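You operate a simulated robot arm through the tools that you are given. There is no shell and no other tool. Be economical: measure what you need, move in short steps, check, and stop when the job is done.

The job below is to be done with a simulated two-armed robot. You get a single attempt, and the scene is never put back.

## Task
Pack both small cartons and the orange block in the handle carton.
Fine: fuse carton and relay carton stand upright; then carry it in both hands to the top of the pink trolley. Set down upright: fuse carton, relay carton, what you pick out.

It is judged by the outcome, as a careful person would: the job done as asked, and still so three seconds after it is handed in. It fails if anything else is knocked over, pushed out of place, dropped, spilled or broken.

## Robot
Two 7-joint arms with two-finger parallel grippers on one trunk, on a base that drives. Base frame: it is fixed to the floor where the robot stands at the start and does not move with it; the origin is under the middle of the robot, x ahead of it, y to its left, z up. Lengths are in m, angles in rad, forces in N, time in s.
The left shoulder is at the start at [0.05, 0.187, 1.135], the right one opposite. Places, roughly: inside the handle carton [0.5, -0.2, 0.9]; top of the pink trolley [0.7, -1, 0.8]. Payload 3.43 kg a hand.
Tool frame (each hand has its own): the origin (TCP) lies between the finger pads and is the grasp point; the fingertips stand 0.03 m ahead of it; z points along the fingers, y is the line along which they close. The gripper opens to 0.094 m. The fingers are 0.028 m wide and 0.01 m thick; the gripper's body (0.05 by 0.096 m) begins 0.055 m behind the TCP.
Orientation is that of the tool frame in the base frame, as a unit quaternion [x, y, z, w]. With the fingers straight down and closing along the base's y, the tool's x points along the base's -x, its y along +y and its z along -z.

## Interface
- The arms move only by the tool drive_tool. It takes "left_commands", "right_commands" or both (then of equal length, played together; a hand with none holds still); each is a list of rows, each a list of 7 numbers: the shift along the tool's x, y, z in units of 30 mm (1.0 is 30 mm), then the turn, a rotation vector about the tool's x, y, z in units of 6 degrees (1.0 is 6 degrees), then the finger opening in m, from 0 to 0.094. In form: [[x, y, z, wx, wy, wz, hand], ...]. A call has 1 to 12 rows; each row shifts and turns the commanded pose from where the row before left it, along the tool's axes as they then stand. A call with a number of a shift or a turn outside -1 to 1 is refused whole. Rows are played at 5 a second. More than 0.05 m and 0.15 rad between two rows, or a gripper value outside its range, and nothing of the call is played. A pose out of reach is approached as far as the arm can. The call stops where the force on the tool passes 40 N (or 10 N more than at its start, if that is more) or the arm is blocked; 0.2 s more then pass. The fingers move at their own pace (about 0.153 m/s each) and stop on an object; they squeeze with about 43 N. The grip force told is the motor's: it shows also when the fingers shut on nothing. Time passes only in rows, and 0.2 s behind the last, so rows that do not move let the fingers close. It gives the time, the measured TCP pose, the force on the tool (base axes), the opening and the grip force at its end, in the units of the frame above (readings bear some noise), with the torque about the TCP (base axes, N m) and any sound that the robot's microphone picked up.
- Cameras (640 x 400 px; columns grow to the right, rows downward): "scene" is now at [0.1375, -0.0231, 1.2866]; the picture's right is [-0.29, -0.96, 0.00], its down [-0.64, 0.19, -0.75] and it looks along [0.72, -0.22, -0.66] (base axes); focal length 224 px, centre (320, 200). "left" rides on the left gripper at [0.076, -0.014, -0.102] in its tool frame; the picture's right is [0.18, 0.98, 0.00], its down [-0.75, 0.14, -0.64] and it looks along [-0.63, 0.12, 0.77] (tool axes); focal length 243 px, centre (320, 200). "right" rides on the right gripper at [0.076, 0.014, -0.102] in its tool frame; the picture's right is [-0.18, 0.98, 0.00], its down [-0.75, -0.14, -0.64] and it looks along [-0.63, -0.12, 0.77] (tool axes); focal length 243 px, centre (320, 200). There is no depth. A picture from a camera that has moved, and an enlarged one, comes with that camera's place and axes in the base frame and with its lens.
- get_image(camera): a new picture of that camera. No time passes.
- lift_body(by): slides the trunk up (or, below 0, down) by that many m; the arms and the scene camera ride with it, the base frame stays. It gives what a move gives, with no picture.
- base_move(legs): drives the robot by 1 to 6 legs, each [ahead, left, turn to the left] in m, m and rad, along the robot's own axes; the way and the turn of a leg run together, so that a leg with both is an arc; at most 1.5 m and 3.142 rad a leg. The arms and the cameras ride along, it lands a little off, and it stops where it bumps. It gives what a move gives.
- aim_head(pan, tilt): turns the head with the scene camera to pan (to the left, within 1.396 rad either way) and tilt (down, from -0.506 to 1.204), counted from straight ahead of the robot. It gives what a move gives.
- close_up(camera, box): a new picture of the part [left, top, right, bottom] of that camera's present view, enlarged. No time passes.
- job_done(): hands the job in; it is judged then, once.

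Go step by step. Nothing tells you exact positions but the pictures and the camera data: compare them with the known pose of the tool, close in by small moves and look again before you grip or let go. The budget is 120 turns and 92 pictures, counting those below and the enlarged ones. Unless the task says otherwise, let go and move clear before handing in, and close with one line.

The tools are called after "Request:" by a JSON object that holds its "method" and its "body". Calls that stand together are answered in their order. drive_tool: Moves the arms, as the interface text tells. Its arguments: {"type":"object","properties":{"left_commands":{"type":"array"},"right_commands":{"type":"array"}},"required":[]} The other tools are called the same way: lift_body (by) slides the trunk up or down; base_move (legs) drives the base; aim_head (pan, tilt) turns the head that bears the scene camera; get_image (camera) takes a picture; close_up (camera, box) takes an enlarged picture of a part of a camera's view; job_done () hands the job in.

At the start:

```text
t: 0.0
left_position: [0.4036, -0.0076, 1.1082]
left_ee_rot: [0.0, 1.0, 0.001, 0.0]
left_wrist_force: [-0.5, 0.0, 0.2]
left_torque: [0.01, -0.01, 0.0]
left_finger_gap: 0.0938
left_grasp_force: 0.1
right_position: [0.3069, -0.3488, 1.1229]
right_ee_rot: [0.0, 1.0, 0.0, -0.001]
right_wrist_force: [-0.2, -1.2, -0.3]
right_torque: [-0.03, 0.01, -0.02]
right_finger_gap: 0.0941
right_grasp_force: 0.0
trunk travel left (down, up): [-0.35, 0.082]
robot x, y, heading: [0.0009, 0.0012, -0.001]
head pan, tilt: [-0.295, 0.726]
```

scene: 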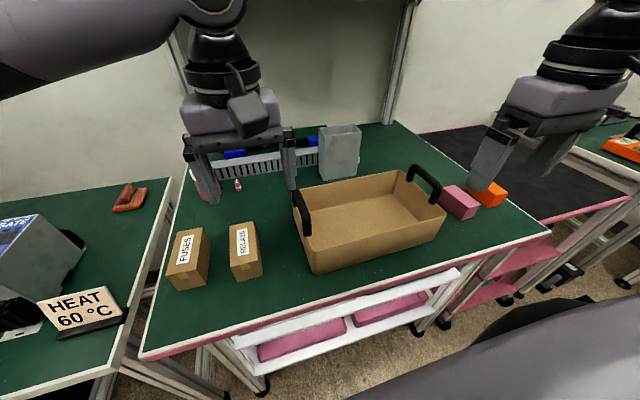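
right: 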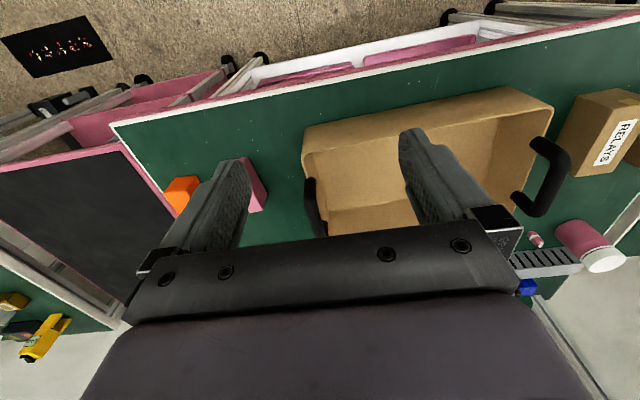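
left: 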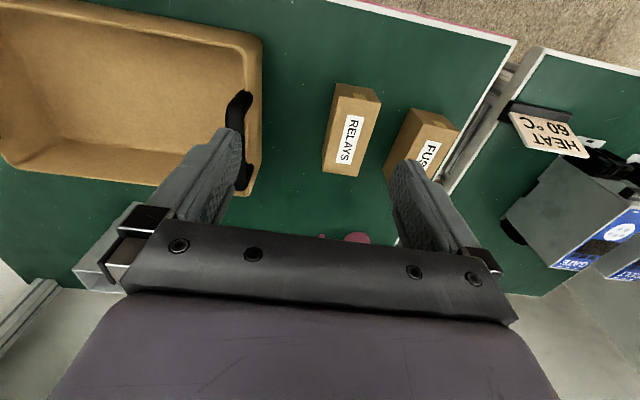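

I see the handle carton in the middle of the table, with the two small cartons to its left and the orange and pink blocks to its right. The dark-topped pink trolley is at the far right. From two views the table top comes out at about z = 0.86. I'll look closer before moving.

Request:
{"method": "close_up", "body": {"camera": "scene", "box": [140, 120, 340, 300]}}

Request:
{"method": "close_up", "body": {"camera": "scene", "box": [280, 130, 560, 300]}}

Request:
{"method": "aim_head", "body": {"pan": -0.9, "tilt": 0.6}}

Request:
{"method": "get_image", "body": {"camera": "scene"}}

```text
2.22 times, centred on (240, 210) of scene
camera zoom: at [0.1375, -0.0231, 1.2866], right [-0.29, -0.96, 0.0], down [-0.64, 0.19, -0.75], along [0.72, -0.22, -0.66], focal length 498 px, centre (498, 178)
```

zoom: 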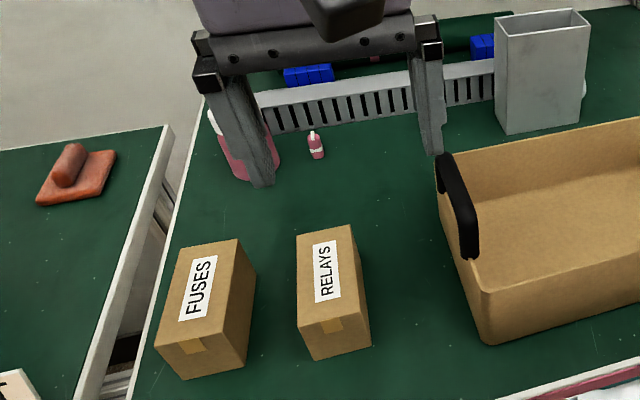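

```text
2.29 times, centred on (420, 215) of scene
camera zoom: at [0.1375, -0.0231, 1.2866], right [-0.29, -0.96, 0.0], down [-0.64, 0.19, -0.75], along [0.72, -0.22, -0.66], focal length 512 px, centre (91, 166)
```

zoom: 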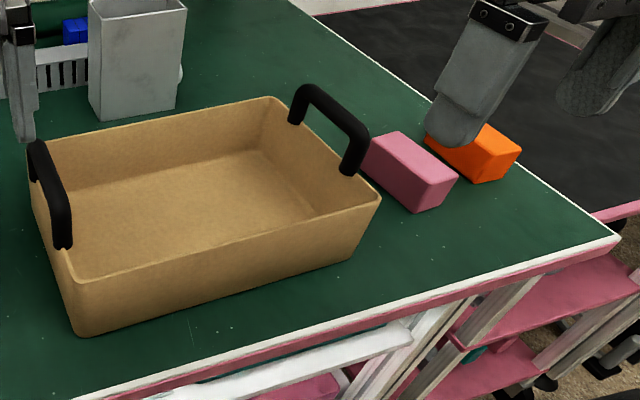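

```text
t: 1.0
left_position: [0.4023, -0.0062, 1.1073]
left_ee_rot: [0.0, 1.0, 0.0, 0.0]
left_wrist_force: [0.1, 0.0, 0.1]
left_torque: [0.02, -0.02, 0.01]
left_finger_gap: 0.0939
left_grasp_force: 0.0
right_position: [0.3076, -0.3503, 1.1233]
right_ee_rot: [0.001, 1.0, 0.0, 0.0]
right_wrist_force: [0.1, 0.1, 0.1]
right_torque: [-0.01, 0.02, 0.02]
right_finger_gap: 0.0941
right_grasp_force: 0.1
trunk travel left (down, up): [-0.35, 0.082]
robot x, y, heading: [0.0008, -0.0009, -0.0]
head pan, tilt: [-0.901, 0.6]
```

```text
86 pictures are left
camera scene: at [0.1122, -0.0679, 1.2974], right [-0.78, -0.62, 0.0], down [-0.35, 0.44, -0.82], along [0.51, -0.65, -0.57], focal length 224 px, centre (320, 200)
```

scene: 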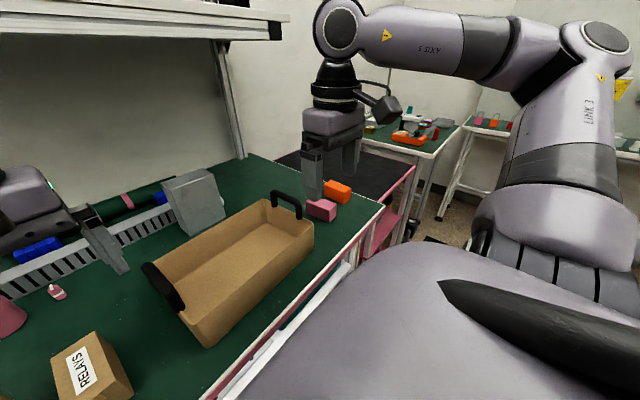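

The trolley with the black top stands right next to the table. Next I need to know exactly how the two small cartons lie and what marks they bear.

Request:
{"method": "aim_head", "body": {"pan": 0.3, "tilt": 0.8}}

Request:
{"method": "get_image", "body": {"camera": "scene"}}

Request:
{"method": "close_up", "body": {"camera": "left", "box": [300, 60, 480, 200]}}

```text
t: 2.4
left_position: [0.4033, -0.0067, 1.1076]
left_ee_rot: [0.0, 1.0, 0.0, 0.0]
left_wrist_force: [0.4, 0.1, -0.2]
left_torque: [0.02, -0.01, 0.01]
left_finger_gap: 0.0939
left_grasp_force: 0.0
right_position: [0.3087, -0.3493, 1.1227]
right_ee_rot: [0.001, 1.0, 0.0, 0.001]
right_wrist_force: [-0.5, -0.1, 0.4]
right_torque: [-0.03, 0.0, 0.0]
right_finger_gap: 0.0939
right_grasp_force: 0.1
trunk travel left (down, up): [-0.35, 0.082]
robot x, y, heading: [0.0008, 0.0027, 0.004]
head pan, tilt: [0.3, 0.799]
```

```text
85 pictures are left
camera scene: at [0.1343, 0.0251, 1.2806], right [0.29, -0.96, 0.0], down [-0.68, -0.21, -0.7], along [0.67, 0.21, -0.72], focal length 224 px, centre (320, 200)
```

scene: 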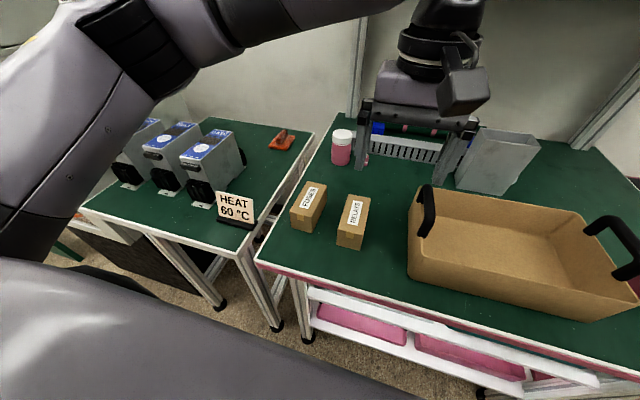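

```text
2.86 times, centred on (390, 130) of left
camera zoom: at [0.3256, -0.0208, 1.2093], right [-0.18, 0.98, 0.0], down [0.75, 0.14, 0.64], along [0.63, 0.12, -0.77], focal length 693 px, centre (120, 400)
```

zoom: 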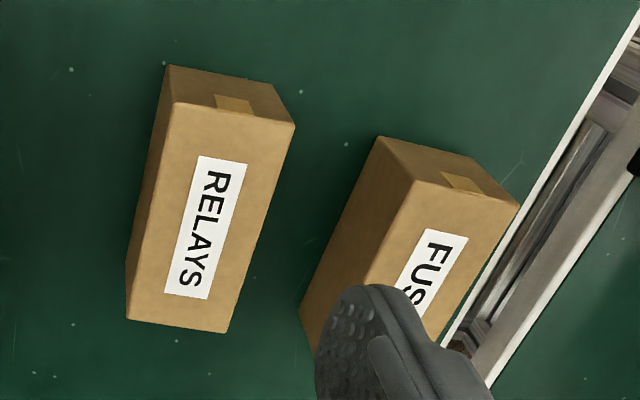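

Each small carton lies flat: roughly 0.105 m long, 0.05 wide and 0.055 high, long axis near x, label up, and tape on the end facing the robot. I'll zoom in on the tape and label to work out which way is "up".

Request:
{"method": "close_up", "body": {"camera": "left", "box": [320, 75, 400, 125]}}

Request:
{"method": "close_up", "body": {"camera": "scene", "box": [280, 170, 384, 260]}}

Request:
{"method": "close_up", "body": {"camera": "scene", "box": [400, 120, 640, 330]}}

```text
8.00 times, centred on (360, 100) of left
camera zoom: at [0.3256, -0.0208, 1.2093], right [-0.18, 0.98, 0.0], down [0.75, 0.14, 0.64], along [0.63, 0.12, -0.77], focal length 1941 px, centre (0, 1000)
```

zoom: 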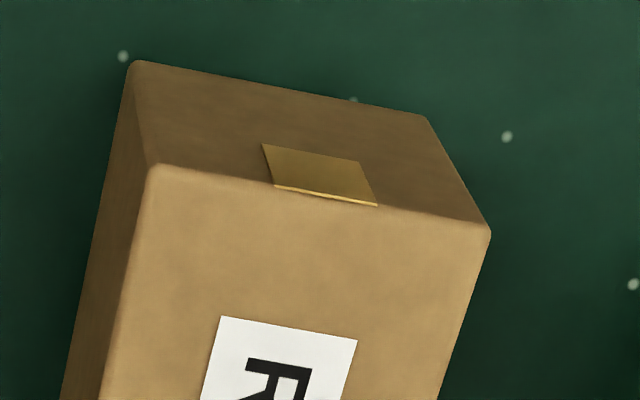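

```text
4.44 times, centred on (332, 215) of scene
camera zoom: at [0.1343, 0.0251, 1.2806], right [0.29, -0.96, 0.0], down [-0.68, -0.21, -0.7], along [0.67, 0.21, -0.72], focal length 996 px, centre (267, 133)
```

zoom: 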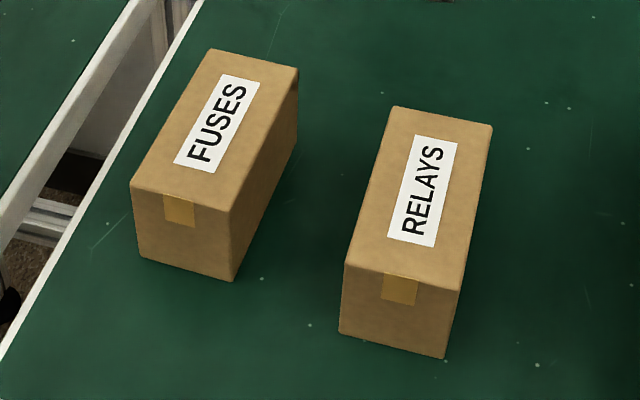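

```text
1.90 times, centred on (520, 225) of scene
camera zoom: at [0.1343, 0.0251, 1.2806], right [0.29, -0.96, 0.0], down [-0.68, -0.21, -0.7], along [0.67, 0.21, -0.72], focal length 427 px, centre (-61, 152)
```

zoom: 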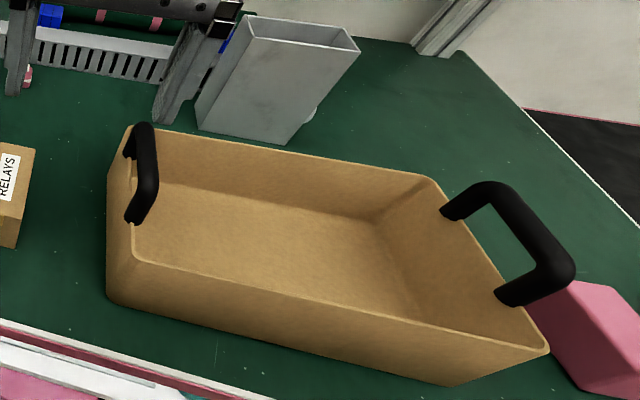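

The tape hangs from the label-side edge of the end face, so label-up looks like the right way up. I'll check the far end once a carton is lifted. The relay carton is at about (0.460, 0.045), the fuse carton at about (0.472, 0.157), with tops at about z 0.917. I'm moving the left hand above the relay carton.

Request:
{"method": "drive_tool", "body": {"left_commands": [[-0.475, 0.43, 0.9, 0, 0, 0, 0.094], [-0.475, 0.43, 0.9, 0, 0, 0, 0.094], [-0.475, 0.43, 0.9, 0, 0, 0, 0.094], [-0.475, 0.43, 0.6, 0, 0, 0, 0.094], [0, 0, 0, 0, 0, 0, 0.094]]}}

Request:
{"method": "get_image", "body": {"camera": "left"}}

Request:
{"method": "get_image", "body": {"camera": "scene"}}

```text
t: 3.6
left_position: [0.4613, 0.0452, 1.0083]
left_ee_rot: [0.0, 1.0, 0.0, 0.001]
left_wrist_force: [0.7, -0.4, 0.0]
left_torque: [0.01, -0.02, 0.02]
left_finger_gap: 0.0941
left_grasp_force: 0.1
right_position: [0.3083, -0.3484, 1.1226]
right_ee_rot: [0.001, 1.0, 0.0, 0.0]
right_wrist_force: [0.8, 0.5, 0.0]
right_torque: [-0.02, 0.02, 0.03]
right_finger_gap: 0.0939
right_grasp_force: 0.0
trunk travel left (down, up): [-0.35, 0.082]
robot x, y, heading: [-0.0018, 0.0001, 0.003]
head pan, tilt: [0.3, 0.799]
```

```text
80 pictures are left
camera left: at [0.3834, 0.0312, 1.11], right [-0.18, 0.98, 0.0], down [0.75, 0.14, 0.64], along [0.63, 0.12, -0.77], focal length 243 px, centre (320, 200)
```

left: 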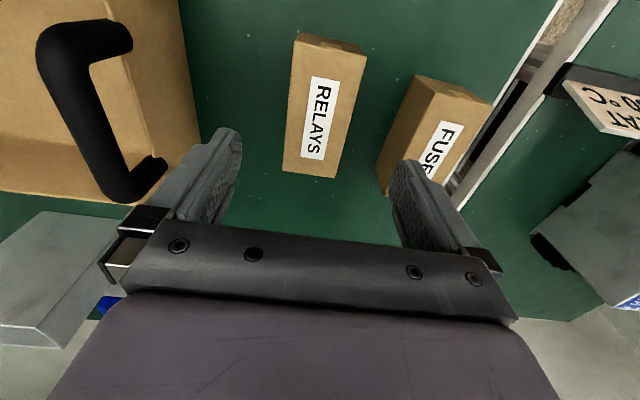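

```text
79 pictures are left
camera scene: at [0.1342, 0.0251, 1.2806], right [0.3, -0.96, 0.0], down [-0.68, -0.21, -0.7], along [0.67, 0.21, -0.72], focal length 224 px, centre (320, 200)
```

scene: 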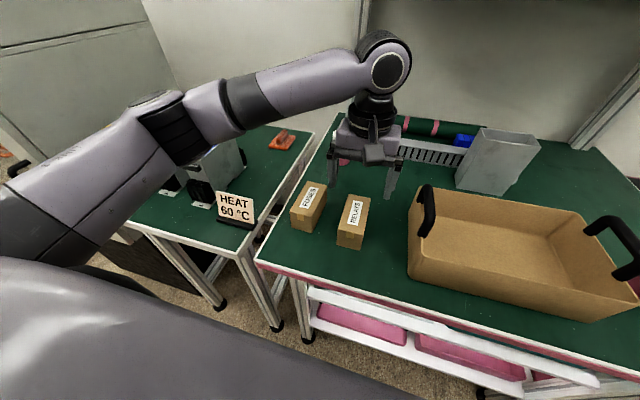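

The relay carton is confirmed at (0.460, 0.045) with almost no yaw, and the hand is centred on it. I'm descending around it.

Request:
{"method": "drive_tool", "body": {"left_commands": [[0, 0, 0.9, 0, 0, 0, 0.094], [0, 0, 0.9, 0, 0, 0, 0.094], [0, 0, 0.9, 0, 0, 0, 0.094], [0, 0, 0.9, 0, 0, 0, 0.094], [0, 0, 0, 0, 0, 0, 0.094]]}}

Request:
{"method": "get_image", "body": {"camera": "left"}}

Request:
{"method": "close_up", "body": {"camera": "scene", "box": [270, 130, 430, 270]}}

```text
t: 4.8
left_position: [0.4606, 0.0469, 0.8993]
left_ee_rot: [0.0, 1.0, 0.0, 0.0]
left_wrist_force: [1.2, 0.0, -0.1]
left_torque: [-0.01, 0.01, -0.03]
left_finger_gap: 0.0938
left_grasp_force: 0.0
right_position: [0.3074, -0.3493, 1.1231]
right_ee_rot: [0.001, 1.0, 0.0, 0.001]
right_wrist_force: [0.0, -1.0, 0.5]
right_torque: [0.0, 0.02, 0.0]
right_finger_gap: 0.0938
right_grasp_force: 0.1
trunk travel left (down, up): [-0.35, 0.082]
robot x, y, heading: [0.0001, 0.0015, -0.001]
head pan, tilt: [0.3, 0.799]
```

```text
78 pictures are left
camera left: at [0.3816, 0.0314, 1.0008], right [-0.18, 0.98, 0.0], down [0.75, 0.14, 0.64], along [0.63, 0.12, -0.77], focal length 243 px, centre (320, 200)
```

left: 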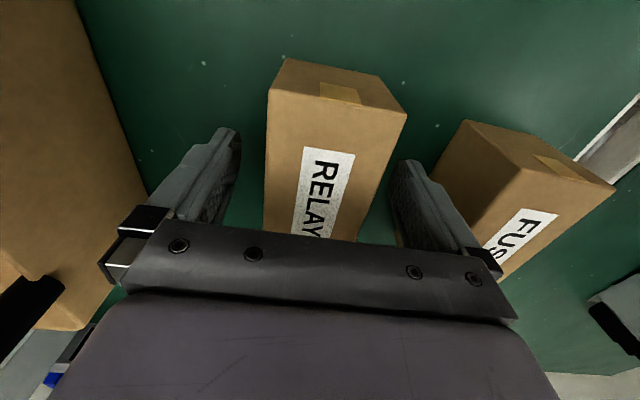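

```text
2.86 times, centred on (350, 200) of scene
camera zoom: at [0.1342, 0.0252, 1.2806], right [0.3, -0.96, 0.0], down [-0.68, -0.21, -0.7], along [0.67, 0.21, -0.72], focal length 640 px, centre (234, 200)
```

zoom: 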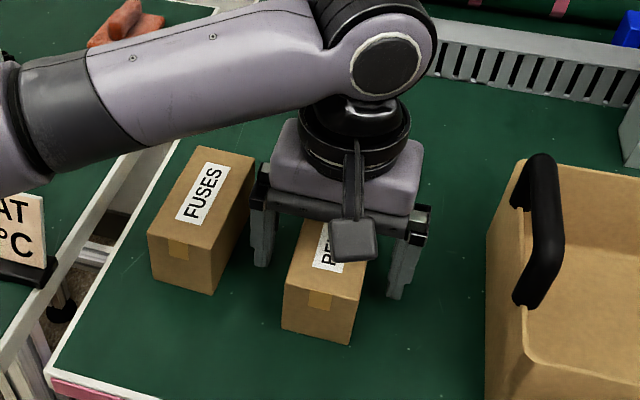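

The fingers straddle the relay carton with room on both sides. I'm closing, then lifting straight up 0.18 m.

Request:
{"method": "drive_tool", "body": {"left_commands": [[0, 0, 0, 0, 0, 0, 0.04], [0, 0, 0, 0, 0, 0, 0.04], [0, 0, 0, 0, 0, 0, 0.04], [0, 0, -0.5, 0, 0, 0, 0.04], [0, 0, -1, 0, 0, 0, 0.04], [0, 0, -1, 0, 0, 0, 0.04], [0, 0, -1, 0, 0, 0, 0.04], [0, 0, -1, 0, 0, 0, 0.04], [0, 0, -1, 0, 0, 0, 0.04], [0, 0, 0, 0, 0, 0, 0.04]]}}

Request:
{"method": "get_image", "body": {"camera": "scene"}}

```text
t: 7.0
left_position: [0.4627, 0.0463, 1.0638]
left_ee_rot: [0.0, 1.0, 0.0, 0.0]
left_wrist_force: [0.0, 0.3, -1.5]
left_torque: [0.03, 0.0, -0.01]
left_finger_gap: 0.0576
left_grasp_force: 42.9
right_position: [0.3074, -0.3494, 1.1238]
right_ee_rot: [0.001, 1.0, -0.001, 0.0]
right_wrist_force: [0.3, 0.2, -0.1]
right_torque: [-0.01, 0.0, -0.02]
right_finger_gap: 0.094
right_grasp_force: 0.1
trunk travel left (down, up): [-0.35, 0.082]
robot x, y, heading: [0.0008, 0.0002, -0.001]
head pan, tilt: [0.3, 0.799]
```

```text
76 pictures are left
camera scene: at [0.1345, 0.0252, 1.2805], right [0.3, -0.96, 0.0], down [-0.69, -0.21, -0.7], along [0.67, 0.21, -0.72], focal length 224 px, centre (320, 200)
```

scene: 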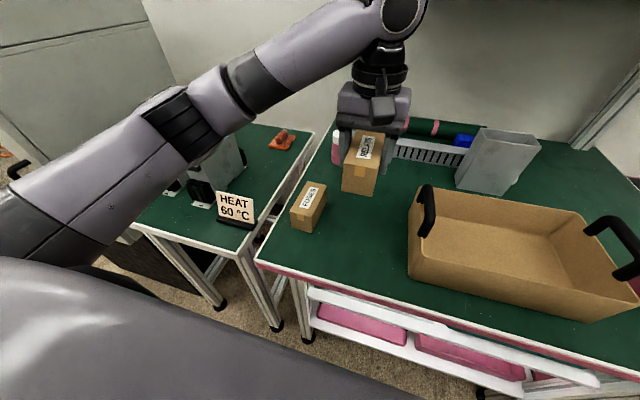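

The relay carton is held. I'll turn it in yaw so I can see its far end, which tells me which way up it's made.

Request:
{"method": "drive_tool", "body": {"left_commands": [[0, 0, 0, 0, 0, 1, 0.04], [0, 0, 0, 0, 0, 1, 0.04], [0, 0, 0, 0, 0, 1, 0.04], [0, 0, 0, 0, 0, 1, 0.04], [0, 0, 0, 0, 0, 1, 0.04], [0, 0, 0, 0, 0, 1, 0.04], [0, 0, 0, 0, 0, 1, 0.04], [0, 0, 0, 0, 0, 1, 0.04], [0, 0, 0, 0, 0, 1, 0.04], [0, 0, 0, 0, 0, 1, 0.04], [0, 0, 0, 0, 0, 1, 0.04], [0, 0, 0, 0, 0, 1, 0.04]]}}

Request:
{"method": "drive_tool", "body": {"left_commands": [[0.5, 0, 0, 0, 0, 1, 0.04], [0.8, 0, 0, 0, 0, 1, 0.04], [0.8, 0, 0, 0, 0, 1, 0.04], [0.8, 0, 0, 0, 0, 1, 0.04], [0, 0, 0, 0, 0, 1, 0.04], [0, 0, 0, 0, 0, 1, 0.04]]}}

Request:
{"method": "get_image", "body": {"camera": "scene"}}

```text
t: 9.6
left_position: [0.4599, 0.0457, 1.066]
left_ee_rot: [0.588, 0.809, 0.0, 0.0]
left_wrist_force: [-0.4, 0.0, -1.8]
left_torque: [0.03, 0.01, -0.01]
left_finger_gap: 0.0579
left_grasp_force: 42.8
right_position: [0.3073, -0.3486, 1.1235]
right_ee_rot: [0.001, 1.0, 0.0, 0.0]
right_wrist_force: [0.7, -0.1, -0.1]
right_torque: [0.03, 0.0, -0.05]
right_finger_gap: 0.0942
right_grasp_force: 0.1
trunk travel left (down, up): [-0.35, 0.082]
robot x, y, heading: [-0.0017, -0.0024, -0.001]
head pan, tilt: [0.3, 0.799]
```

```text
t: 11.0
left_position: [0.4485, 0.1299, 1.0632]
left_ee_rot: [0.81, 0.587, -0.001, 0.0]
left_wrist_force: [0.4, 0.1, -0.8]
left_torque: [0.04, -0.03, -0.01]
left_finger_gap: 0.0577
left_grasp_force: 43.1
right_position: [0.308, -0.351, 1.1225]
right_ee_rot: [0.0, 1.0, 0.001, 0.0]
right_wrist_force: [-0.1, -0.5, -0.7]
right_torque: [0.01, 0.0, 0.0]
right_finger_gap: 0.0941
right_grasp_force: 0.0
trunk travel left (down, up): [-0.35, 0.082]
robot x, y, heading: [-0.0008, -0.0027, -0.003]
head pan, tilt: [0.3, 0.799]
```

```text
75 pictures are left
camera scene: at [0.1344, 0.0253, 1.2805], right [0.3, -0.96, 0.0], down [-0.68, -0.21, -0.7], along [0.67, 0.21, -0.72], focal length 224 px, centre (320, 200)
```

scene: 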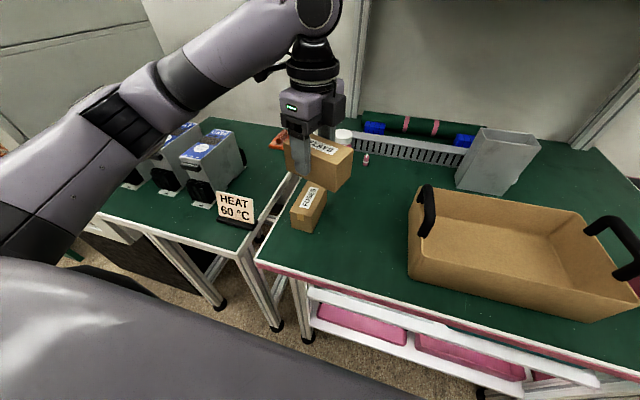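

Request:
{"method": "close_up", "body": {"camera": "scene", "box": [280, 120, 370, 210]}}

```text
4.44 times, centred on (325, 165) of scene
camera zoom: at [0.1344, 0.0253, 1.2805], right [0.3, -0.96, 0.0], down [-0.68, -0.21, -0.7], along [0.67, 0.21, -0.72], focal length 996 px, centre (298, 356)
```

zoom: 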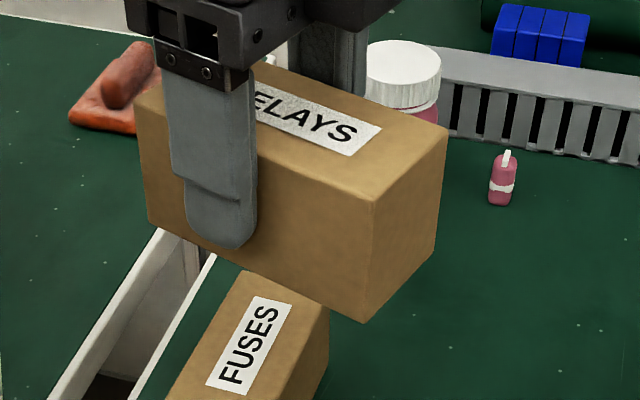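

The far end is plain, and the tape hangs down from the label edge on one end only. So label-up, as the carton stood, is its right way up, and I'll keep that for everything. I'm turning it back and raising it a little, then shifting the base 0.2 m to the right so the left hand can reach inside the handle carton.

Request:
{"method": "drive_tool", "body": {"left_commands": [[0, 0, -0.6, 0, 0, -1, 0.04], [0, 0, -0.6, 0, 0, -1, 0.04], [0, 0, -0.6, 0, 0, -1, 0.04], [0, 0, 0, 0, 0, -1, 0.04], [0, 0, 0, 0, 0, -1, 0.04], [0, 0, 0, 0, 0, -1, 0.04], [0, 0, 0, 0, 0, -1, 0.04], [0, 0, 0, 0, 0, -1, 0.04], [0, 0, 0, 0, 0, -1, 0.04]]}}

Request:
{"method": "drive_tool", "body": {"left_commands": [[0, 0, 0, 0, 0, -1, 0.04], [0, 0, 0, 0, 0, -1, 0.04], [0, 0, 0, 0, 0, -1, 0.04], [0, 0, 0, 0, 0, -1, 0.04], [0, 0, 0, 0, 0, -1, 0.04], [0, 0, 0, 0, 0, -1, 0.04], [0, 0, 0, 0, 0, -1, 0.04], [0, 0, 0, 0, 0, -1, 0.04], [0, 0, 0, 0, 0, -1, 0.04], [0, 0, 0, 0, 0, 0, 0.04]]}}

Request:
{"method": "base_move", "body": {"legs": [[0, -0.2, 0]]}}

Request:
{"method": "aim_head", "body": {"pan": -0.1, "tilt": 0.85}}

Request:
{"method": "get_image", "body": {"camera": "scene"}}

```text
t: 13.0
left_position: [0.4481, 0.1306, 1.1206]
left_ee_rot: [0.453, 0.891, 0.0, 0.001]
left_wrist_force: [-0.5, -0.4, -1.3]
left_torque: [-0.02, -0.01, 0.04]
left_finger_gap: 0.0578
left_grasp_force: 43.1
right_position: [0.3074, -0.3489, 1.1227]
right_ee_rot: [0.002, 1.0, 0.0, 0.001]
right_wrist_force: [-0.2, -0.8, 0.2]
right_torque: [-0.01, 0.01, -0.02]
right_finger_gap: 0.0939
right_grasp_force: 0.0
trunk travel left (down, up): [-0.35, 0.082]
robot x, y, heading: [0.0036, 0.0033, 0.002]
head pan, tilt: [0.3, 0.799]
```

```text
t: 15.2
left_position: [0.4478, 0.1313, 1.1193]
left_ee_rot: [-0.001, 1.0, -0.001, 0.0]
left_wrist_force: [0.3, 0.3, -1.0]
left_torque: [0.02, 0.02, 0.02]
left_finger_gap: 0.0579
left_grasp_force: 43.0
right_position: [0.3084, -0.3498, 1.1217]
right_ee_rot: [0.001, 1.0, 0.0, -0.001]
right_wrist_force: [0.1, -0.2, 0.4]
right_torque: [-0.02, 0.0, 0.02]
right_finger_gap: 0.0938
right_grasp_force: 0.0
trunk travel left (down, up): [-0.35, 0.082]
robot x, y, heading: [-0.0027, 0.0003, -0.005]
head pan, tilt: [0.3, 0.799]
```

```text
t: 16.8
left_position: [0.4486, -0.0648, 1.121]
left_ee_rot: [-0.002, 1.0, 0.0, 0.0]
left_wrist_force: [0.1, 0.0, -2.1]
left_torque: [0.03, -0.01, 0.01]
left_finger_gap: 0.058
left_grasp_force: 42.9
right_position: [0.309, -0.5447, 1.1232]
right_ee_rot: [-0.001, 1.0, 0.0, 0.0]
right_wrist_force: [0.2, -0.3, -0.5]
right_torque: [-0.02, -0.01, 0.01]
right_finger_gap: 0.094
right_grasp_force: 0.1
trunk travel left (down, up): [-0.35, 0.082]
robot x, y, heading: [0.0005, -0.1974, 0.002]
head pan, tilt: [0.3, 0.799]
```

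```text
t: 17.6
left_position: [0.4475, -0.0643, 1.1204]
left_ee_rot: [-0.002, 1.0, 0.0, -0.001]
left_wrist_force: [0.5, 0.4, -2.5]
left_torque: [0.03, 0.01, 0.01]
left_finger_gap: 0.058
left_grasp_force: 43.1
right_position: [0.309, -0.5448, 1.1225]
right_ee_rot: [-0.001, 1.0, 0.0, 0.001]
right_wrist_force: [-0.3, -0.6, 0.5]
right_torque: [-0.01, 0.01, 0.01]
right_finger_gap: 0.0938
right_grasp_force: 0.0
trunk travel left (down, up): [-0.35, 0.082]
robot x, y, heading: [0.0006, -0.1951, 0.0]
head pan, tilt: [-0.099, 0.85]
```

```text
73 pictures are left
camera scene: at [0.1354, -0.2026, 1.2765], right [-0.1, -1.0, 0.0], down [-0.75, 0.07, -0.66], along [0.66, -0.06, -0.75], focal length 224 px, centre (320, 200)
```

scene: 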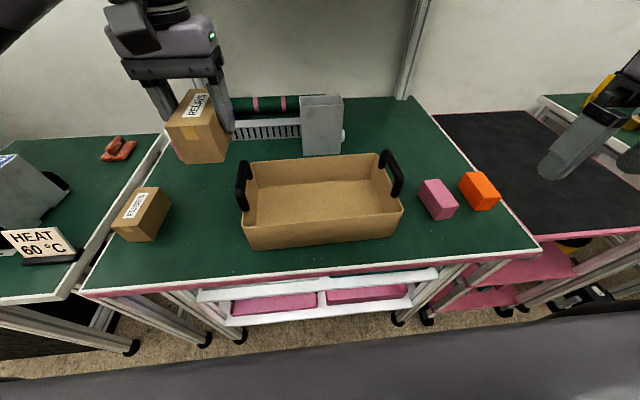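

From this nearly overhead view the handle carton spans x 0.376–0.546 and y −0.08 to −0.39, with its rim at about z 0.96. The relay carton goes to its middle, at (0.461, −0.23).

Request:
{"method": "drive_tool", "body": {"left_commands": [[0, -0.8, 0, 0, 0, 0, 0.04], [0, -0.8, 0, 0, 0, 0, 0.04], [-0.1, -0.8, 0, 0, 0, 0, 0.04], [-0.1, -0.8, 0, 0, 0, 0, 0.04], [-0.1, -0.8, 0, 0, 0, 0, 0.04], [-0.1, -0.8, 0, 0, 0, 0, 0.04], [-0.1, -0.73, 0, 0, 0, 0, 0.04], [0, 0, 0.9, 0, 0, 0, 0.04], [0, 0, 0.9, 0, 0, 0, 0.04], [0, 0, 0.5, 0, 0, 0, 0.04], [0, 0, 0, 0, 0, 0, 0.04]]}}

Request:
{"method": "get_image", "body": {"camera": "scene"}}

Request:
{"method": "get_image", "body": {"camera": "left"}}

```text
t: 20.1
left_position: [0.4626, -0.2314, 1.052]
left_ee_rot: [-0.002, 1.0, 0.0, -0.001]
left_wrist_force: [0.5, -0.7, -2.4]
left_torque: [0.01, 0.0, 0.01]
left_finger_gap: 0.058
left_grasp_force: 43.1
right_position: [0.3098, -0.545, 1.1225]
right_ee_rot: [-0.001, 1.0, 0.0, 0.0]
right_wrist_force: [-0.4, 0.3, 0.5]
right_torque: [0.02, -0.02, 0.05]
right_finger_gap: 0.0939
right_grasp_force: 0.0
trunk travel left (down, up): [-0.35, 0.082]
robot x, y, heading: [0.001, -0.1977, 0.007]
head pan, tilt: [-0.099, 0.85]
```

```text
72 pictures are left
camera scene: at [0.1354, -0.2027, 1.2765], right [-0.1, -1.0, 0.0], down [-0.75, 0.07, -0.66], along [0.66, -0.06, -0.75], focal length 224 px, centre (320, 200)
```

scene: 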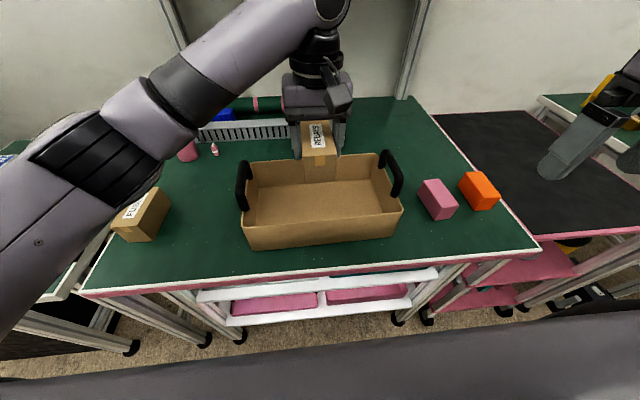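

```text
71 pictures are left
camera left: at [0.3846, -0.2456, 1.1537], right [-0.19, 0.98, 0.0], down [0.75, 0.14, 0.64], along [0.63, 0.12, -0.77], focal length 243 px, centre (320, 200)
```

left: 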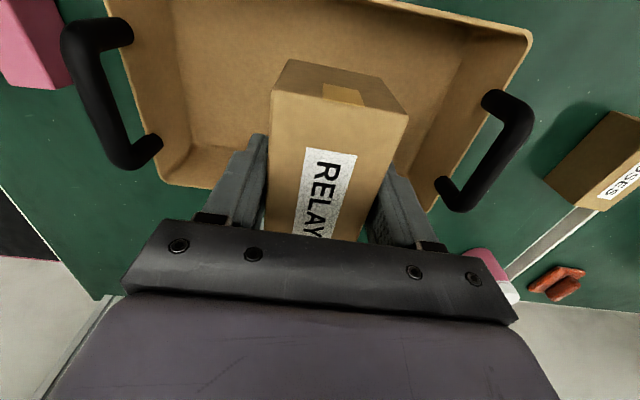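

The relay carton is lined up over the middle and fits with about 2.5 cm to spare in x. I'm lowering it to just above the floor.

Request:
{"method": "drive_tool", "body": {"left_commands": [[0, 0, 0.9, 0, 0, 0, 0.04], [0, 0, 0.9, 0, 0, 0, 0.04], [0, 0, 0.9, 0, 0, 0, 0.04], [0, 0, 0.9, 0, 0, 0, 0.04], [0, 0, 0.7, 0, 0, 0, 0.04], [0, 0, 0.2, 0, 0, 0, 0.04], [0, 0, 0, 0, 0, 0, 0.04]]}}

Request:
{"method": "close_up", "body": {"camera": "scene", "box": [210, 90, 430, 260]}}

```text
t: 21.6
left_position: [0.4629, -0.2299, 0.9159]
left_ee_rot: [-0.002, 1.0, 0.0, 0.0]
left_wrist_force: [-0.6, 0.0, -2.4]
left_torque: [0.0, 0.04, 0.0]
left_finger_gap: 0.0581
left_grasp_force: 43.3
right_position: [0.308, -0.5449, 1.1236]
right_ee_rot: [-0.002, 1.0, 0.001, 0.001]
right_wrist_force: [-0.4, -0.8, -0.2]
right_torque: [-0.03, -0.01, -0.03]
right_finger_gap: 0.0939
right_grasp_force: 0.0
trunk travel left (down, up): [-0.35, 0.082]
robot x, y, heading: [-0.0, -0.1962, -0.0]
head pan, tilt: [-0.099, 0.85]
```

```text
2.35 times, centred on (320, 175) of scene
camera zoom: at [0.1354, -0.2027, 1.2765], right [-0.1, -1.0, 0.0], down [-0.75, 0.07, -0.66], along [0.66, -0.06, -0.75], focal length 527 px, centre (320, 259)
```

zoom: 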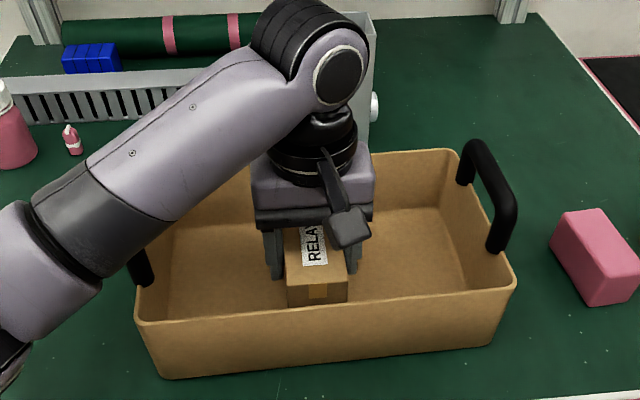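

It's inside and clear of the walls. I'm lowering in small steps to feel the floor.

Request:
{"method": "drive_tool", "body": {"left_commands": [[0, 0, 0.1, 0, 0, 0, 0.04], [0, 0, 0.1, 0, 0, 0, 0.04], [0, 0, 0, 0, 0, 0, 0.04]]}}

Request:
{"method": "drive_tool", "body": {"left_commands": [[0, 0, 0.1, 0, 0, 0, 0.04], [0, 0, 0, 0, 0, 0, 0.04]]}}

```text
t: 22.4
left_position: [0.4632, -0.2303, 0.9104]
left_ee_rot: [-0.002, 1.0, 0.0, 0.0]
left_wrist_force: [0.1, -0.1, -1.1]
left_torque: [-0.01, 0.0, 0.03]
left_finger_gap: 0.0581
left_grasp_force: 43.0
right_position: [0.3093, -0.5452, 1.1238]
right_ee_rot: [-0.001, 1.0, 0.0, 0.0]
right_wrist_force: [-0.7, 0.9, 0.0]
right_torque: [0.0, 0.03, 0.0]
right_finger_gap: 0.094
right_grasp_force: 0.0
trunk travel left (down, up): [-0.35, 0.082]
robot x, y, heading: [0.0049, -0.1969, 0.003]
head pan, tilt: [-0.099, 0.85]
```

```text
t: 23.1
left_position: [0.4637, -0.2307, 0.9063]
left_ee_rot: [-0.002, 1.0, 0.0, 0.0]
left_wrist_force: [-0.8, 0.5, -2.4]
left_torque: [0.01, 0.02, 0.02]
left_finger_gap: 0.058
left_grasp_force: 42.7
right_position: [0.3086, -0.546, 1.1241]
right_ee_rot: [-0.001, 1.0, 0.0, 0.0]
right_wrist_force: [0.2, 0.2, -0.4]
right_torque: [-0.03, -0.03, 0.02]
right_finger_gap: 0.094
right_grasp_force: 0.1
trunk travel left (down, up): [-0.35, 0.082]
robot x, y, heading: [-0.0, -0.1963, 0.002]
head pan, tilt: [-0.099, 0.85]
```

Request:
{"method": "drive_tool", "body": {"left_commands": [[0, 0, 0.08, 0, 0, 0, 0.04], [0, 0, 0, 0, 0, 0, 0.04]]}}

Request:
{"method": "drive_tool", "body": {"left_commands": [[0, 0, 0.07, 0, 0, 0, 0.04], [0, 0, 0, 0, 0, 0, 0.04]]}}

```text
t: 23.6
left_position: [0.4643, -0.2308, 0.9042]
left_ee_rot: [-0.002, 1.0, 0.0, 0.001]
left_wrist_force: [0.7, -0.4, -1.4]
left_torque: [-0.01, 0.02, 0.04]
left_finger_gap: 0.0578
left_grasp_force: 43.0
right_position: [0.3102, -0.5458, 1.1224]
right_ee_rot: [-0.001, 1.0, 0.001, 0.0]
right_wrist_force: [-0.1, -0.3, -0.7]
right_torque: [-0.01, 0.04, -0.01]
right_finger_gap: 0.0941
right_grasp_force: 0.1
trunk travel left (down, up): [-0.35, 0.082]
robot x, y, heading: [-0.0054, -0.1963, 0.006]
head pan, tilt: [-0.099, 0.85]
```

```text
t: 24.2
left_position: [0.4639, -0.2306, 0.9045]
left_ee_rot: [-0.002, 1.0, -0.001, 0.002]
left_wrist_force: [4.1, 4.4, 18.2]
left_torque: [0.41, 0.78, -0.25]
left_finger_gap: 0.0581
left_grasp_force: 43.1
right_position: [0.3082, -0.5444, 1.1248]
right_ee_rot: [-0.001, 1.0, 0.0, 0.001]
right_wrist_force: [-0.2, 0.5, -0.2]
right_torque: [0.0, -0.01, 0.02]
right_finger_gap: 0.094
right_grasp_force: 0.0
trunk travel left (down, up): [-0.35, 0.082]
robot x, y, heading: [-0.0002, -0.1929, 0.004]
head pan, tilt: [-0.099, 0.85]
```

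It touches the floor at TCP z 0.904. I'm easing off, opening slightly and rising out.

Request:
{"method": "drive_tool", "body": {"left_commands": [[0, 0, -0.07, 0, 0, 0, 0.04], [0, 0, 0, 0, 0, 0, 0.08], [0, 0, 0, 0, 0, 0, 0.08], [0, 0, -0.5, 0, 0, 0, 0.08], [0, 0, -0.9, 0, 0, 0, 0.08], [0, 0, -1, 0, 0, 0, 0.08], [0, 0, -1, 0, 0, 0, 0.08], [0, 0, -1, 0, 0, 0, 0.08], [0, 0, -1, 0, 0, 0, 0.08], [0, 0, -1, 0, 0, 0, 0.094], [0, 0, 0, 0, 0, 0, 0.094]]}}

Request:
{"method": "base_move", "body": {"legs": [[0, 0.2, 0]]}}

Request:
{"method": "get_image", "body": {"camera": "scene"}}

```text
t: 26.6
left_position: [0.4653, -0.2305, 1.0969]
left_ee_rot: [-0.001, 1.0, 0.0, 0.001]
left_wrist_force: [0.3, -0.2, -1.2]
left_torque: [0.0, 0.02, 0.02]
left_finger_gap: 0.0938
left_grasp_force: 0.0
right_position: [0.3091, -0.545, 1.1224]
right_ee_rot: [-0.001, 1.0, 0.0, 0.001]
right_wrist_force: [0.1, -0.3, 0.1]
right_torque: [0.0, 0.02, 0.01]
right_finger_gap: 0.0939
right_grasp_force: 0.0
trunk travel left (down, up): [-0.35, 0.082]
robot x, y, heading: [-0.0011, -0.1954, 0.001]
head pan, tilt: [-0.099, 0.85]
```

```text
t: 28.2
left_position: [0.4644, -0.0285, 1.0971]
left_ee_rot: [-0.004, 1.0, 0.001, 0.0]
left_wrist_force: [-0.6, -0.5, -0.1]
left_torque: [-0.01, 0.03, 0.02]
left_finger_gap: 0.0938
left_grasp_force: 0.1
right_position: [0.3092, -0.3446, 1.1228]
right_ee_rot: [-0.003, 1.0, 0.0, 0.0]
right_wrist_force: [0.2, 0.5, 0.5]
right_torque: [0.0, -0.03, 0.02]
right_finger_gap: 0.094
right_grasp_force: 0.1
trunk travel left (down, up): [-0.35, 0.082]
robot x, y, heading: [-0.001, 0.0013, 0.006]
head pan, tilt: [-0.099, 0.85]
```

```text
69 pictures are left
camera scene: at [0.1343, -0.0031, 1.2766], right [-0.09, -1.0, 0.0], down [-0.75, 0.07, -0.66], along [0.66, -0.06, -0.75], focal length 224 px, centre (320, 200)
```

scene: 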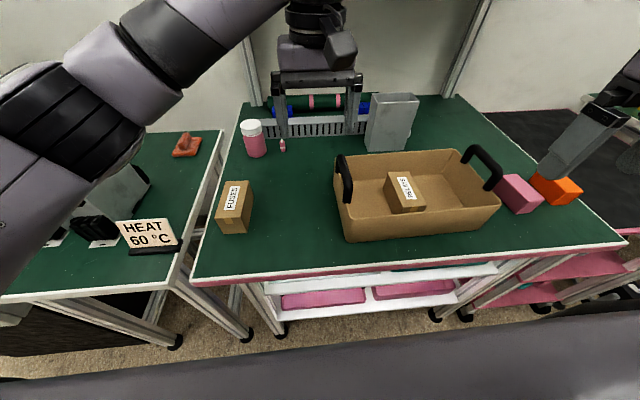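

The relay carton stands label-up in the handle carton. Next the left hand goes above the fuse carton, at about (0.472, 0.157).

Request:
{"method": "drive_tool", "body": {"left_commands": [[0, 0.9, 0, 0, 0, 0, 0.094], [0, 0.9, 0, 0, 0, 0, 0.094], [0, 0.9, 0, 0, 0, 0.2, 0.094], [-0.1, 0.9, 0.4, 0, 0, 0.2, 0.094], [-0.1, 0.9, 0.8, 0, 0, 0, 0.094], [0, 0.9, 0.8, 0, 0, 0, 0.094], [0, 0.78, 0.8, 0, 0, 0, 0.094], [0, 0, 0, 0, 0, 0, 0.094]]}}

Request:
{"method": "get_image", "body": {"camera": "left"}}

Request:
{"method": "close_up", "body": {"camera": "scene", "box": [180, 80, 380, 260]}}

```text
t: 30.0
left_position: [0.4697, 0.1534, 1.0127]
left_ee_rot: [0.018, 1.0, 0.0, 0.0]
left_wrist_force: [-0.4, 0.5, 0.4]
left_torque: [-0.01, 0.02, 0.0]
left_finger_gap: 0.0943
left_grasp_force: 0.1
right_position: [0.3088, -0.3457, 1.1218]
right_ee_rot: [-0.002, 1.0, 0.0, 0.0]
right_wrist_force: [0.8, 0.6, 0.4]
right_torque: [-0.01, 0.01, -0.02]
right_finger_gap: 0.0942
right_grasp_force: 0.1
trunk travel left (down, up): [-0.35, 0.082]
robot x, y, heading: [-0.0013, 0.0051, 0.007]
head pan, tilt: [-0.099, 0.85]
```

```text
68 pictures are left
camera left: at [0.391, 0.1421, 1.1141], right [-0.15, 0.99, 0.0], down [0.76, 0.12, 0.64], along [0.64, 0.1, -0.77], focal length 243 px, centre (320, 200)
```

left: 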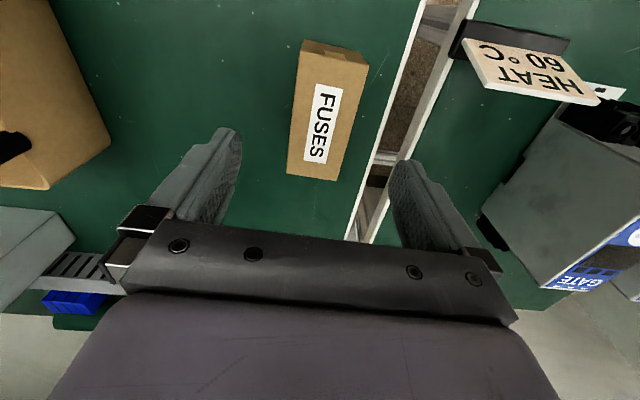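

```text
2.22 times, centred on (280, 170) of scene
camera zoom: at [0.1343, -0.004, 1.2766], right [-0.09, -1.0, 0.0], down [-0.75, 0.07, -0.66], along [0.66, -0.06, -0.75], focal length 498 px, centre (409, 267)
```

zoom: 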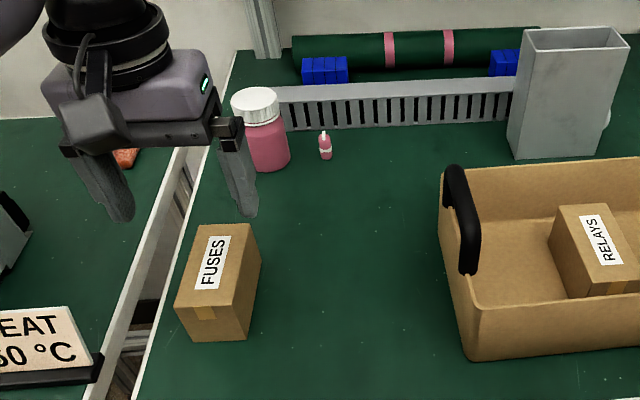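

The fuse carton centre is at (0.474, 0.156), almost under the hand. I'm descending, gripping and lifting.

Request:
{"method": "drive_tool", "body": {"left_commands": [[-0.13, 0.1, 0.9, 0, 0, 0, 0.094], [0, 0, 0.9, 0, 0, 0, 0.094], [0, 0, 0.9, 0, 0, 0, 0.094], [0, 0, 0.9, 0, 0, 0, 0.094], [0, 0, 0.18, 0, 0, 0, 0.094], [0, 0, 0, 0, 0, 0, 0.04], [0, 0, 0, 0, 0, 0, 0.04], [0, 0, 0, 0, 0, 0, 0.04]]}}

Request:
{"method": "drive_tool", "body": {"left_commands": [[0, 0, -0.5, 0, 0, 0, 0.04], [0, 0, -1, 0, 0, 0, 0.04], [0, 0, -1, 0, 0, 0, 0.04], [0, 0, -1, 0, 0, 0, 0.04], [0, 0, -1, 0, 0, 0, 0.04], [0, 0, -1, 0, 0, 0, 0.04], [0, 0, -1, 0, 0, 0, 0.04], [0, 0, -0.5, 0, 0, 0, 0.04], [0, 0, 0, 0, 0, 0, 0.04]]}}

Request:
{"method": "get_image", "body": {"camera": "left"}}

```text
t: 31.8
left_position: [0.4762, 0.1573, 0.8988]
left_ee_rot: [0.018, 1.0, 0.0, 0.0]
left_wrist_force: [0.3, 0.1, -0.1]
left_torque: [-0.01, -0.01, 0.02]
left_finger_gap: 0.058
left_grasp_force: 42.3
right_position: [0.3102, -0.3452, 1.1233]
right_ee_rot: [-0.004, 1.0, 0.0, 0.0]
right_wrist_force: [0.1, 0.2, 0.6]
right_torque: [-0.02, 0.0, 0.02]
right_finger_gap: 0.0942
right_grasp_force: 0.0
trunk travel left (down, up): [-0.35, 0.082]
robot x, y, heading: [0.0016, 0.003, 0.009]
head pan, tilt: [-0.099, 0.85]
```

```text
t: 33.8
left_position: [0.4739, 0.1576, 1.11]
left_ee_rot: [0.017, 1.0, 0.001, 0.0]
left_wrist_force: [0.9, -0.2, -1.7]
left_torque: [0.04, 0.01, -0.01]
left_finger_gap: 0.0581
left_grasp_force: 43.2
right_position: [0.3095, -0.3457, 1.1228]
right_ee_rot: [-0.003, 1.0, 0.0, -0.001]
right_wrist_force: [-0.2, -0.1, 0.6]
right_torque: [-0.01, 0.03, -0.03]
right_finger_gap: 0.0938
right_grasp_force: 0.1
trunk travel left (down, up): [-0.35, 0.082]
robot x, y, heading: [-0.0007, -0.0001, 0.003]
head pan, tilt: [-0.099, 0.85]
```

```text
66 pictures are left
camera left: at [0.3957, 0.1459, 1.212], right [-0.15, 0.99, 0.0], down [0.76, 0.12, 0.64], along [0.63, 0.1, -0.77], focal length 243 px, centre (320, 200)
```

left: 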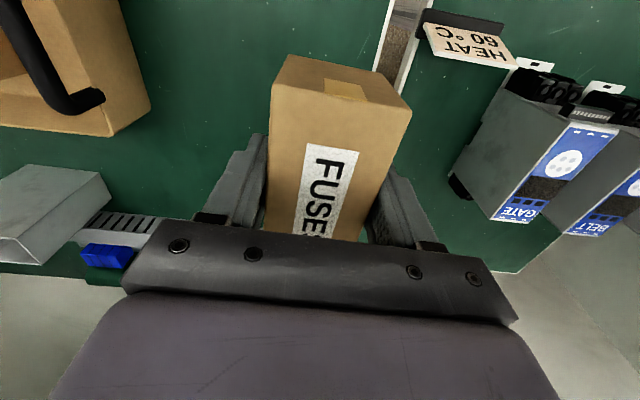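

The fuse carton is held. I'm shifting the base right and taking it to (0.463, −0.148).

Request:
{"method": "base_move", "body": {"legs": [[0, -0.2, 0]]}}

Request:
{"method": "drive_tool", "body": {"left_commands": [[0.1, -0.9, 0, 0, 0, -0.2, 0.04], [0.1, -0.9, 0, 0, 0, -0.15, 0.04], [0.1, -0.8, 0, 0, 0, 0, 0.04], [0.1, -0.8, 0, 0, 0, 0, 0.04], [0, 0, 0, 0, 0, 0, 0.04]]}}

Request:
{"method": "get_image", "body": {"camera": "left"}}

Request:
{"method": "get_image", "body": {"camera": "scene"}}

```text
t: 35.4
left_position: [0.4762, -0.0427, 1.1095]
left_ee_rot: [0.017, 1.0, 0.0, 0.0]
left_wrist_force: [-1.2, -0.1, -1.9]
left_torque: [0.03, -0.02, 0.04]
left_finger_gap: 0.0579
left_grasp_force: 43.3
right_position: [0.3124, -0.5457, 1.1217]
right_ee_rot: [-0.004, 1.0, 0.0, 0.0]
right_wrist_force: [1.2, -0.5, 0.2]
right_torque: [0.03, -0.01, 0.03]
right_finger_gap: 0.094
right_grasp_force: 0.1
trunk travel left (down, up): [-0.35, 0.082]
robot x, y, heading: [0.0063, -0.2011, 0.011]
head pan, tilt: [-0.099, 0.85]
```

```text
t: 36.6
left_position: [0.4623, -0.1459, 1.1088]
left_ee_rot: [-0.002, 1.0, -0.001, 0.001]
left_wrist_force: [0.9, -0.3, -3.1]
left_torque: [-0.03, -0.01, 0.01]
left_finger_gap: 0.0579
left_grasp_force: 42.9
right_position: [0.312, -0.5465, 1.1222]
right_ee_rot: [-0.005, 1.0, -0.001, 0.001]
right_wrist_force: [0.1, -0.6, 0.3]
right_torque: [-0.03, -0.01, 0.03]
right_finger_gap: 0.0938
right_grasp_force: 0.1
trunk travel left (down, up): [-0.35, 0.082]
robot x, y, heading: [-0.0018, -0.1994, 0.011]
head pan, tilt: [-0.099, 0.85]
```

```text
65 pictures are left
camera left: at [0.3845, -0.16, 1.2111], right [-0.19, 0.98, 0.0], down [0.75, 0.14, 0.64], along [0.63, 0.12, -0.77], focal length 243 px, centre (320, 200)
```

left: 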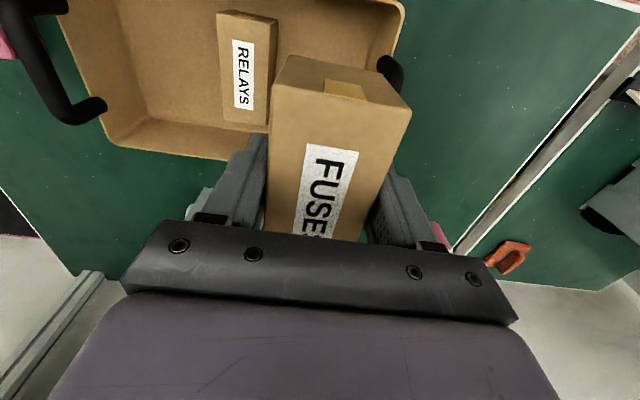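

```text
64 pictures are left
camera scene: at [0.1361, -0.2039, 1.2765], right [-0.09, -1.0, 0.0], down [-0.75, 0.07, -0.66], along [0.66, -0.06, -0.75], focal length 224 px, centre (320, 200)
```

scene: 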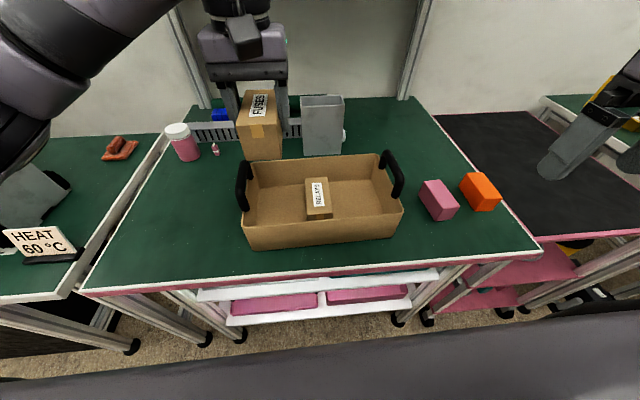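

The gap beside the relay carton fits. I'm lowering to just above the floor.

Request:
{"method": "drive_tool", "body": {"left_commands": [[0, -0.07, 0.9, 0, 0, 0, 0.04], [0, 0, 0.9, 0, 0, 0, 0.04], [0, 0, 0.9, 0, 0, 0, 0.04], [0, 0, 0.9, 0, 0, 0, 0.04], [0, 0, 0.9, 0, 0, 0, 0.04], [0, 0, 0.9, 0, 0, 0, 0.04], [0, 0, 0.8, 0, 0, 0, 0.04], [0, 0, 0.3, 0, 0, 0, 0.04], [0, 0, 0, 0, 0, 0, 0.04]]}}

Request:
{"method": "close_up", "body": {"camera": "scene", "box": [210, 90, 430, 260]}}

Request:
{"method": "get_image", "body": {"camera": "left"}}

```text
t: 38.6
left_position: [0.4614, -0.1464, 0.9158]
left_ee_rot: [-0.002, 1.0, 0.0, -0.001]
left_wrist_force: [0.0, 0.3, -1.8]
left_torque: [0.0, 0.0, -0.02]
left_finger_gap: 0.0581
left_grasp_force: 43.3
right_position: [0.3118, -0.5463, 1.1231]
right_ee_rot: [-0.005, 1.0, 0.0, 0.0]
right_wrist_force: [0.3, -1.1, 0.2]
right_torque: [0.02, -0.01, -0.02]
right_finger_gap: 0.0941
right_grasp_force: 0.1
trunk travel left (down, up): [-0.35, 0.082]
robot x, y, heading: [0.0019, -0.1971, 0.008]
head pan, tilt: [-0.099, 0.85]
```

```text
2.35 times, centred on (320, 175) of scene
camera zoom: at [0.1361, -0.2041, 1.2765], right [-0.09, -1.0, 0.0], down [-0.75, 0.07, -0.66], along [0.66, -0.06, -0.75], focal length 527 px, centre (320, 259)
```

zoom: 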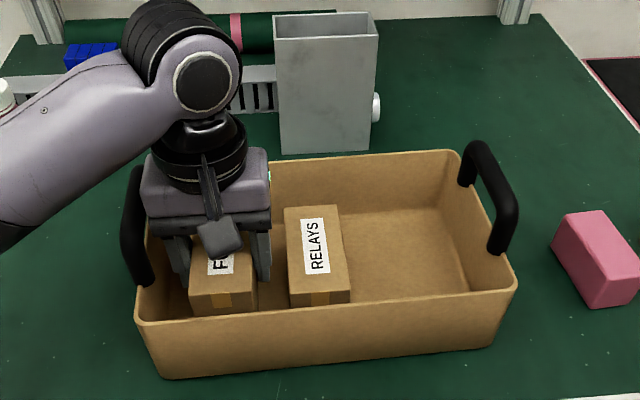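

```text
62 pictures are left
camera left: at [0.3842, -0.1612, 1.018], right [-0.19, 0.98, 0.0], down [0.75, 0.14, 0.64], along [0.63, 0.12, -0.77], focal length 243 px, centre (320, 200)
```

left: 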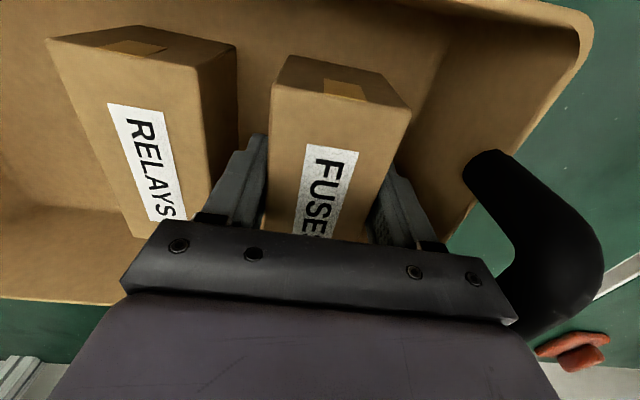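

Clear on all sides. Lowering onto the floor.

Request:
{"method": "drive_tool", "body": {"left_commands": [[0, 0, 0.15, 0, 0, 0, 0.04], [0, 0, 0.1, 0, 0, 0, 0.04], [0, 0, 0.1, 0, 0, 0, 0.04], [0, 0, 0, 0, 0, 0, 0.04]]}}

```text
t: 39.6
left_position: [0.4626, -0.1471, 0.9036]
left_ee_rot: [-0.003, 1.0, 0.0, 0.0]
left_wrist_force: [0.4, -0.5, -2.1]
left_torque: [-0.03, 0.02, -0.03]
left_finger_gap: 0.0579
left_grasp_force: 43.3
right_position: [0.3124, -0.546, 1.1233]
right_ee_rot: [-0.004, 1.0, 0.0, 0.0]
right_wrist_force: [0.0, -1.1, -0.1]
right_torque: [0.02, 0.03, -0.01]
right_finger_gap: 0.0941
right_grasp_force: 0.1
trunk travel left (down, up): [-0.35, 0.082]
robot x, y, heading: [0.0028, -0.1959, 0.005]
head pan, tilt: [-0.099, 0.85]
```

Request:
{"method": "drive_tool", "body": {"left_commands": [[0, 0, 0.06, 0, 0, 0, 0.04], [0, 0, 0, 0, 0, 0, 0.04]]}}

```text
t: 40.2
left_position: [0.4631, -0.1468, 0.9038]
left_ee_rot: [-0.002, 1.0, 0.0, 0.001]
left_wrist_force: [-0.3, 0.0, 4.9]
left_torque: [0.12, 0.35, 0.03]
left_finger_gap: 0.0578
left_grasp_force: 43.0
right_position: [0.3114, -0.5453, 1.1236]
right_ee_rot: [-0.004, 1.0, 0.0, 0.0]
right_wrist_force: [-0.5, -0.5, 0.0]
right_torque: [0.03, -0.01, 0.02]
right_finger_gap: 0.0941
right_grasp_force: 0.0
trunk travel left (down, up): [-0.35, 0.082]
robot x, y, heading: [0.0012, -0.1978, 0.004]
head pan, tilt: [-0.099, 0.85]
```

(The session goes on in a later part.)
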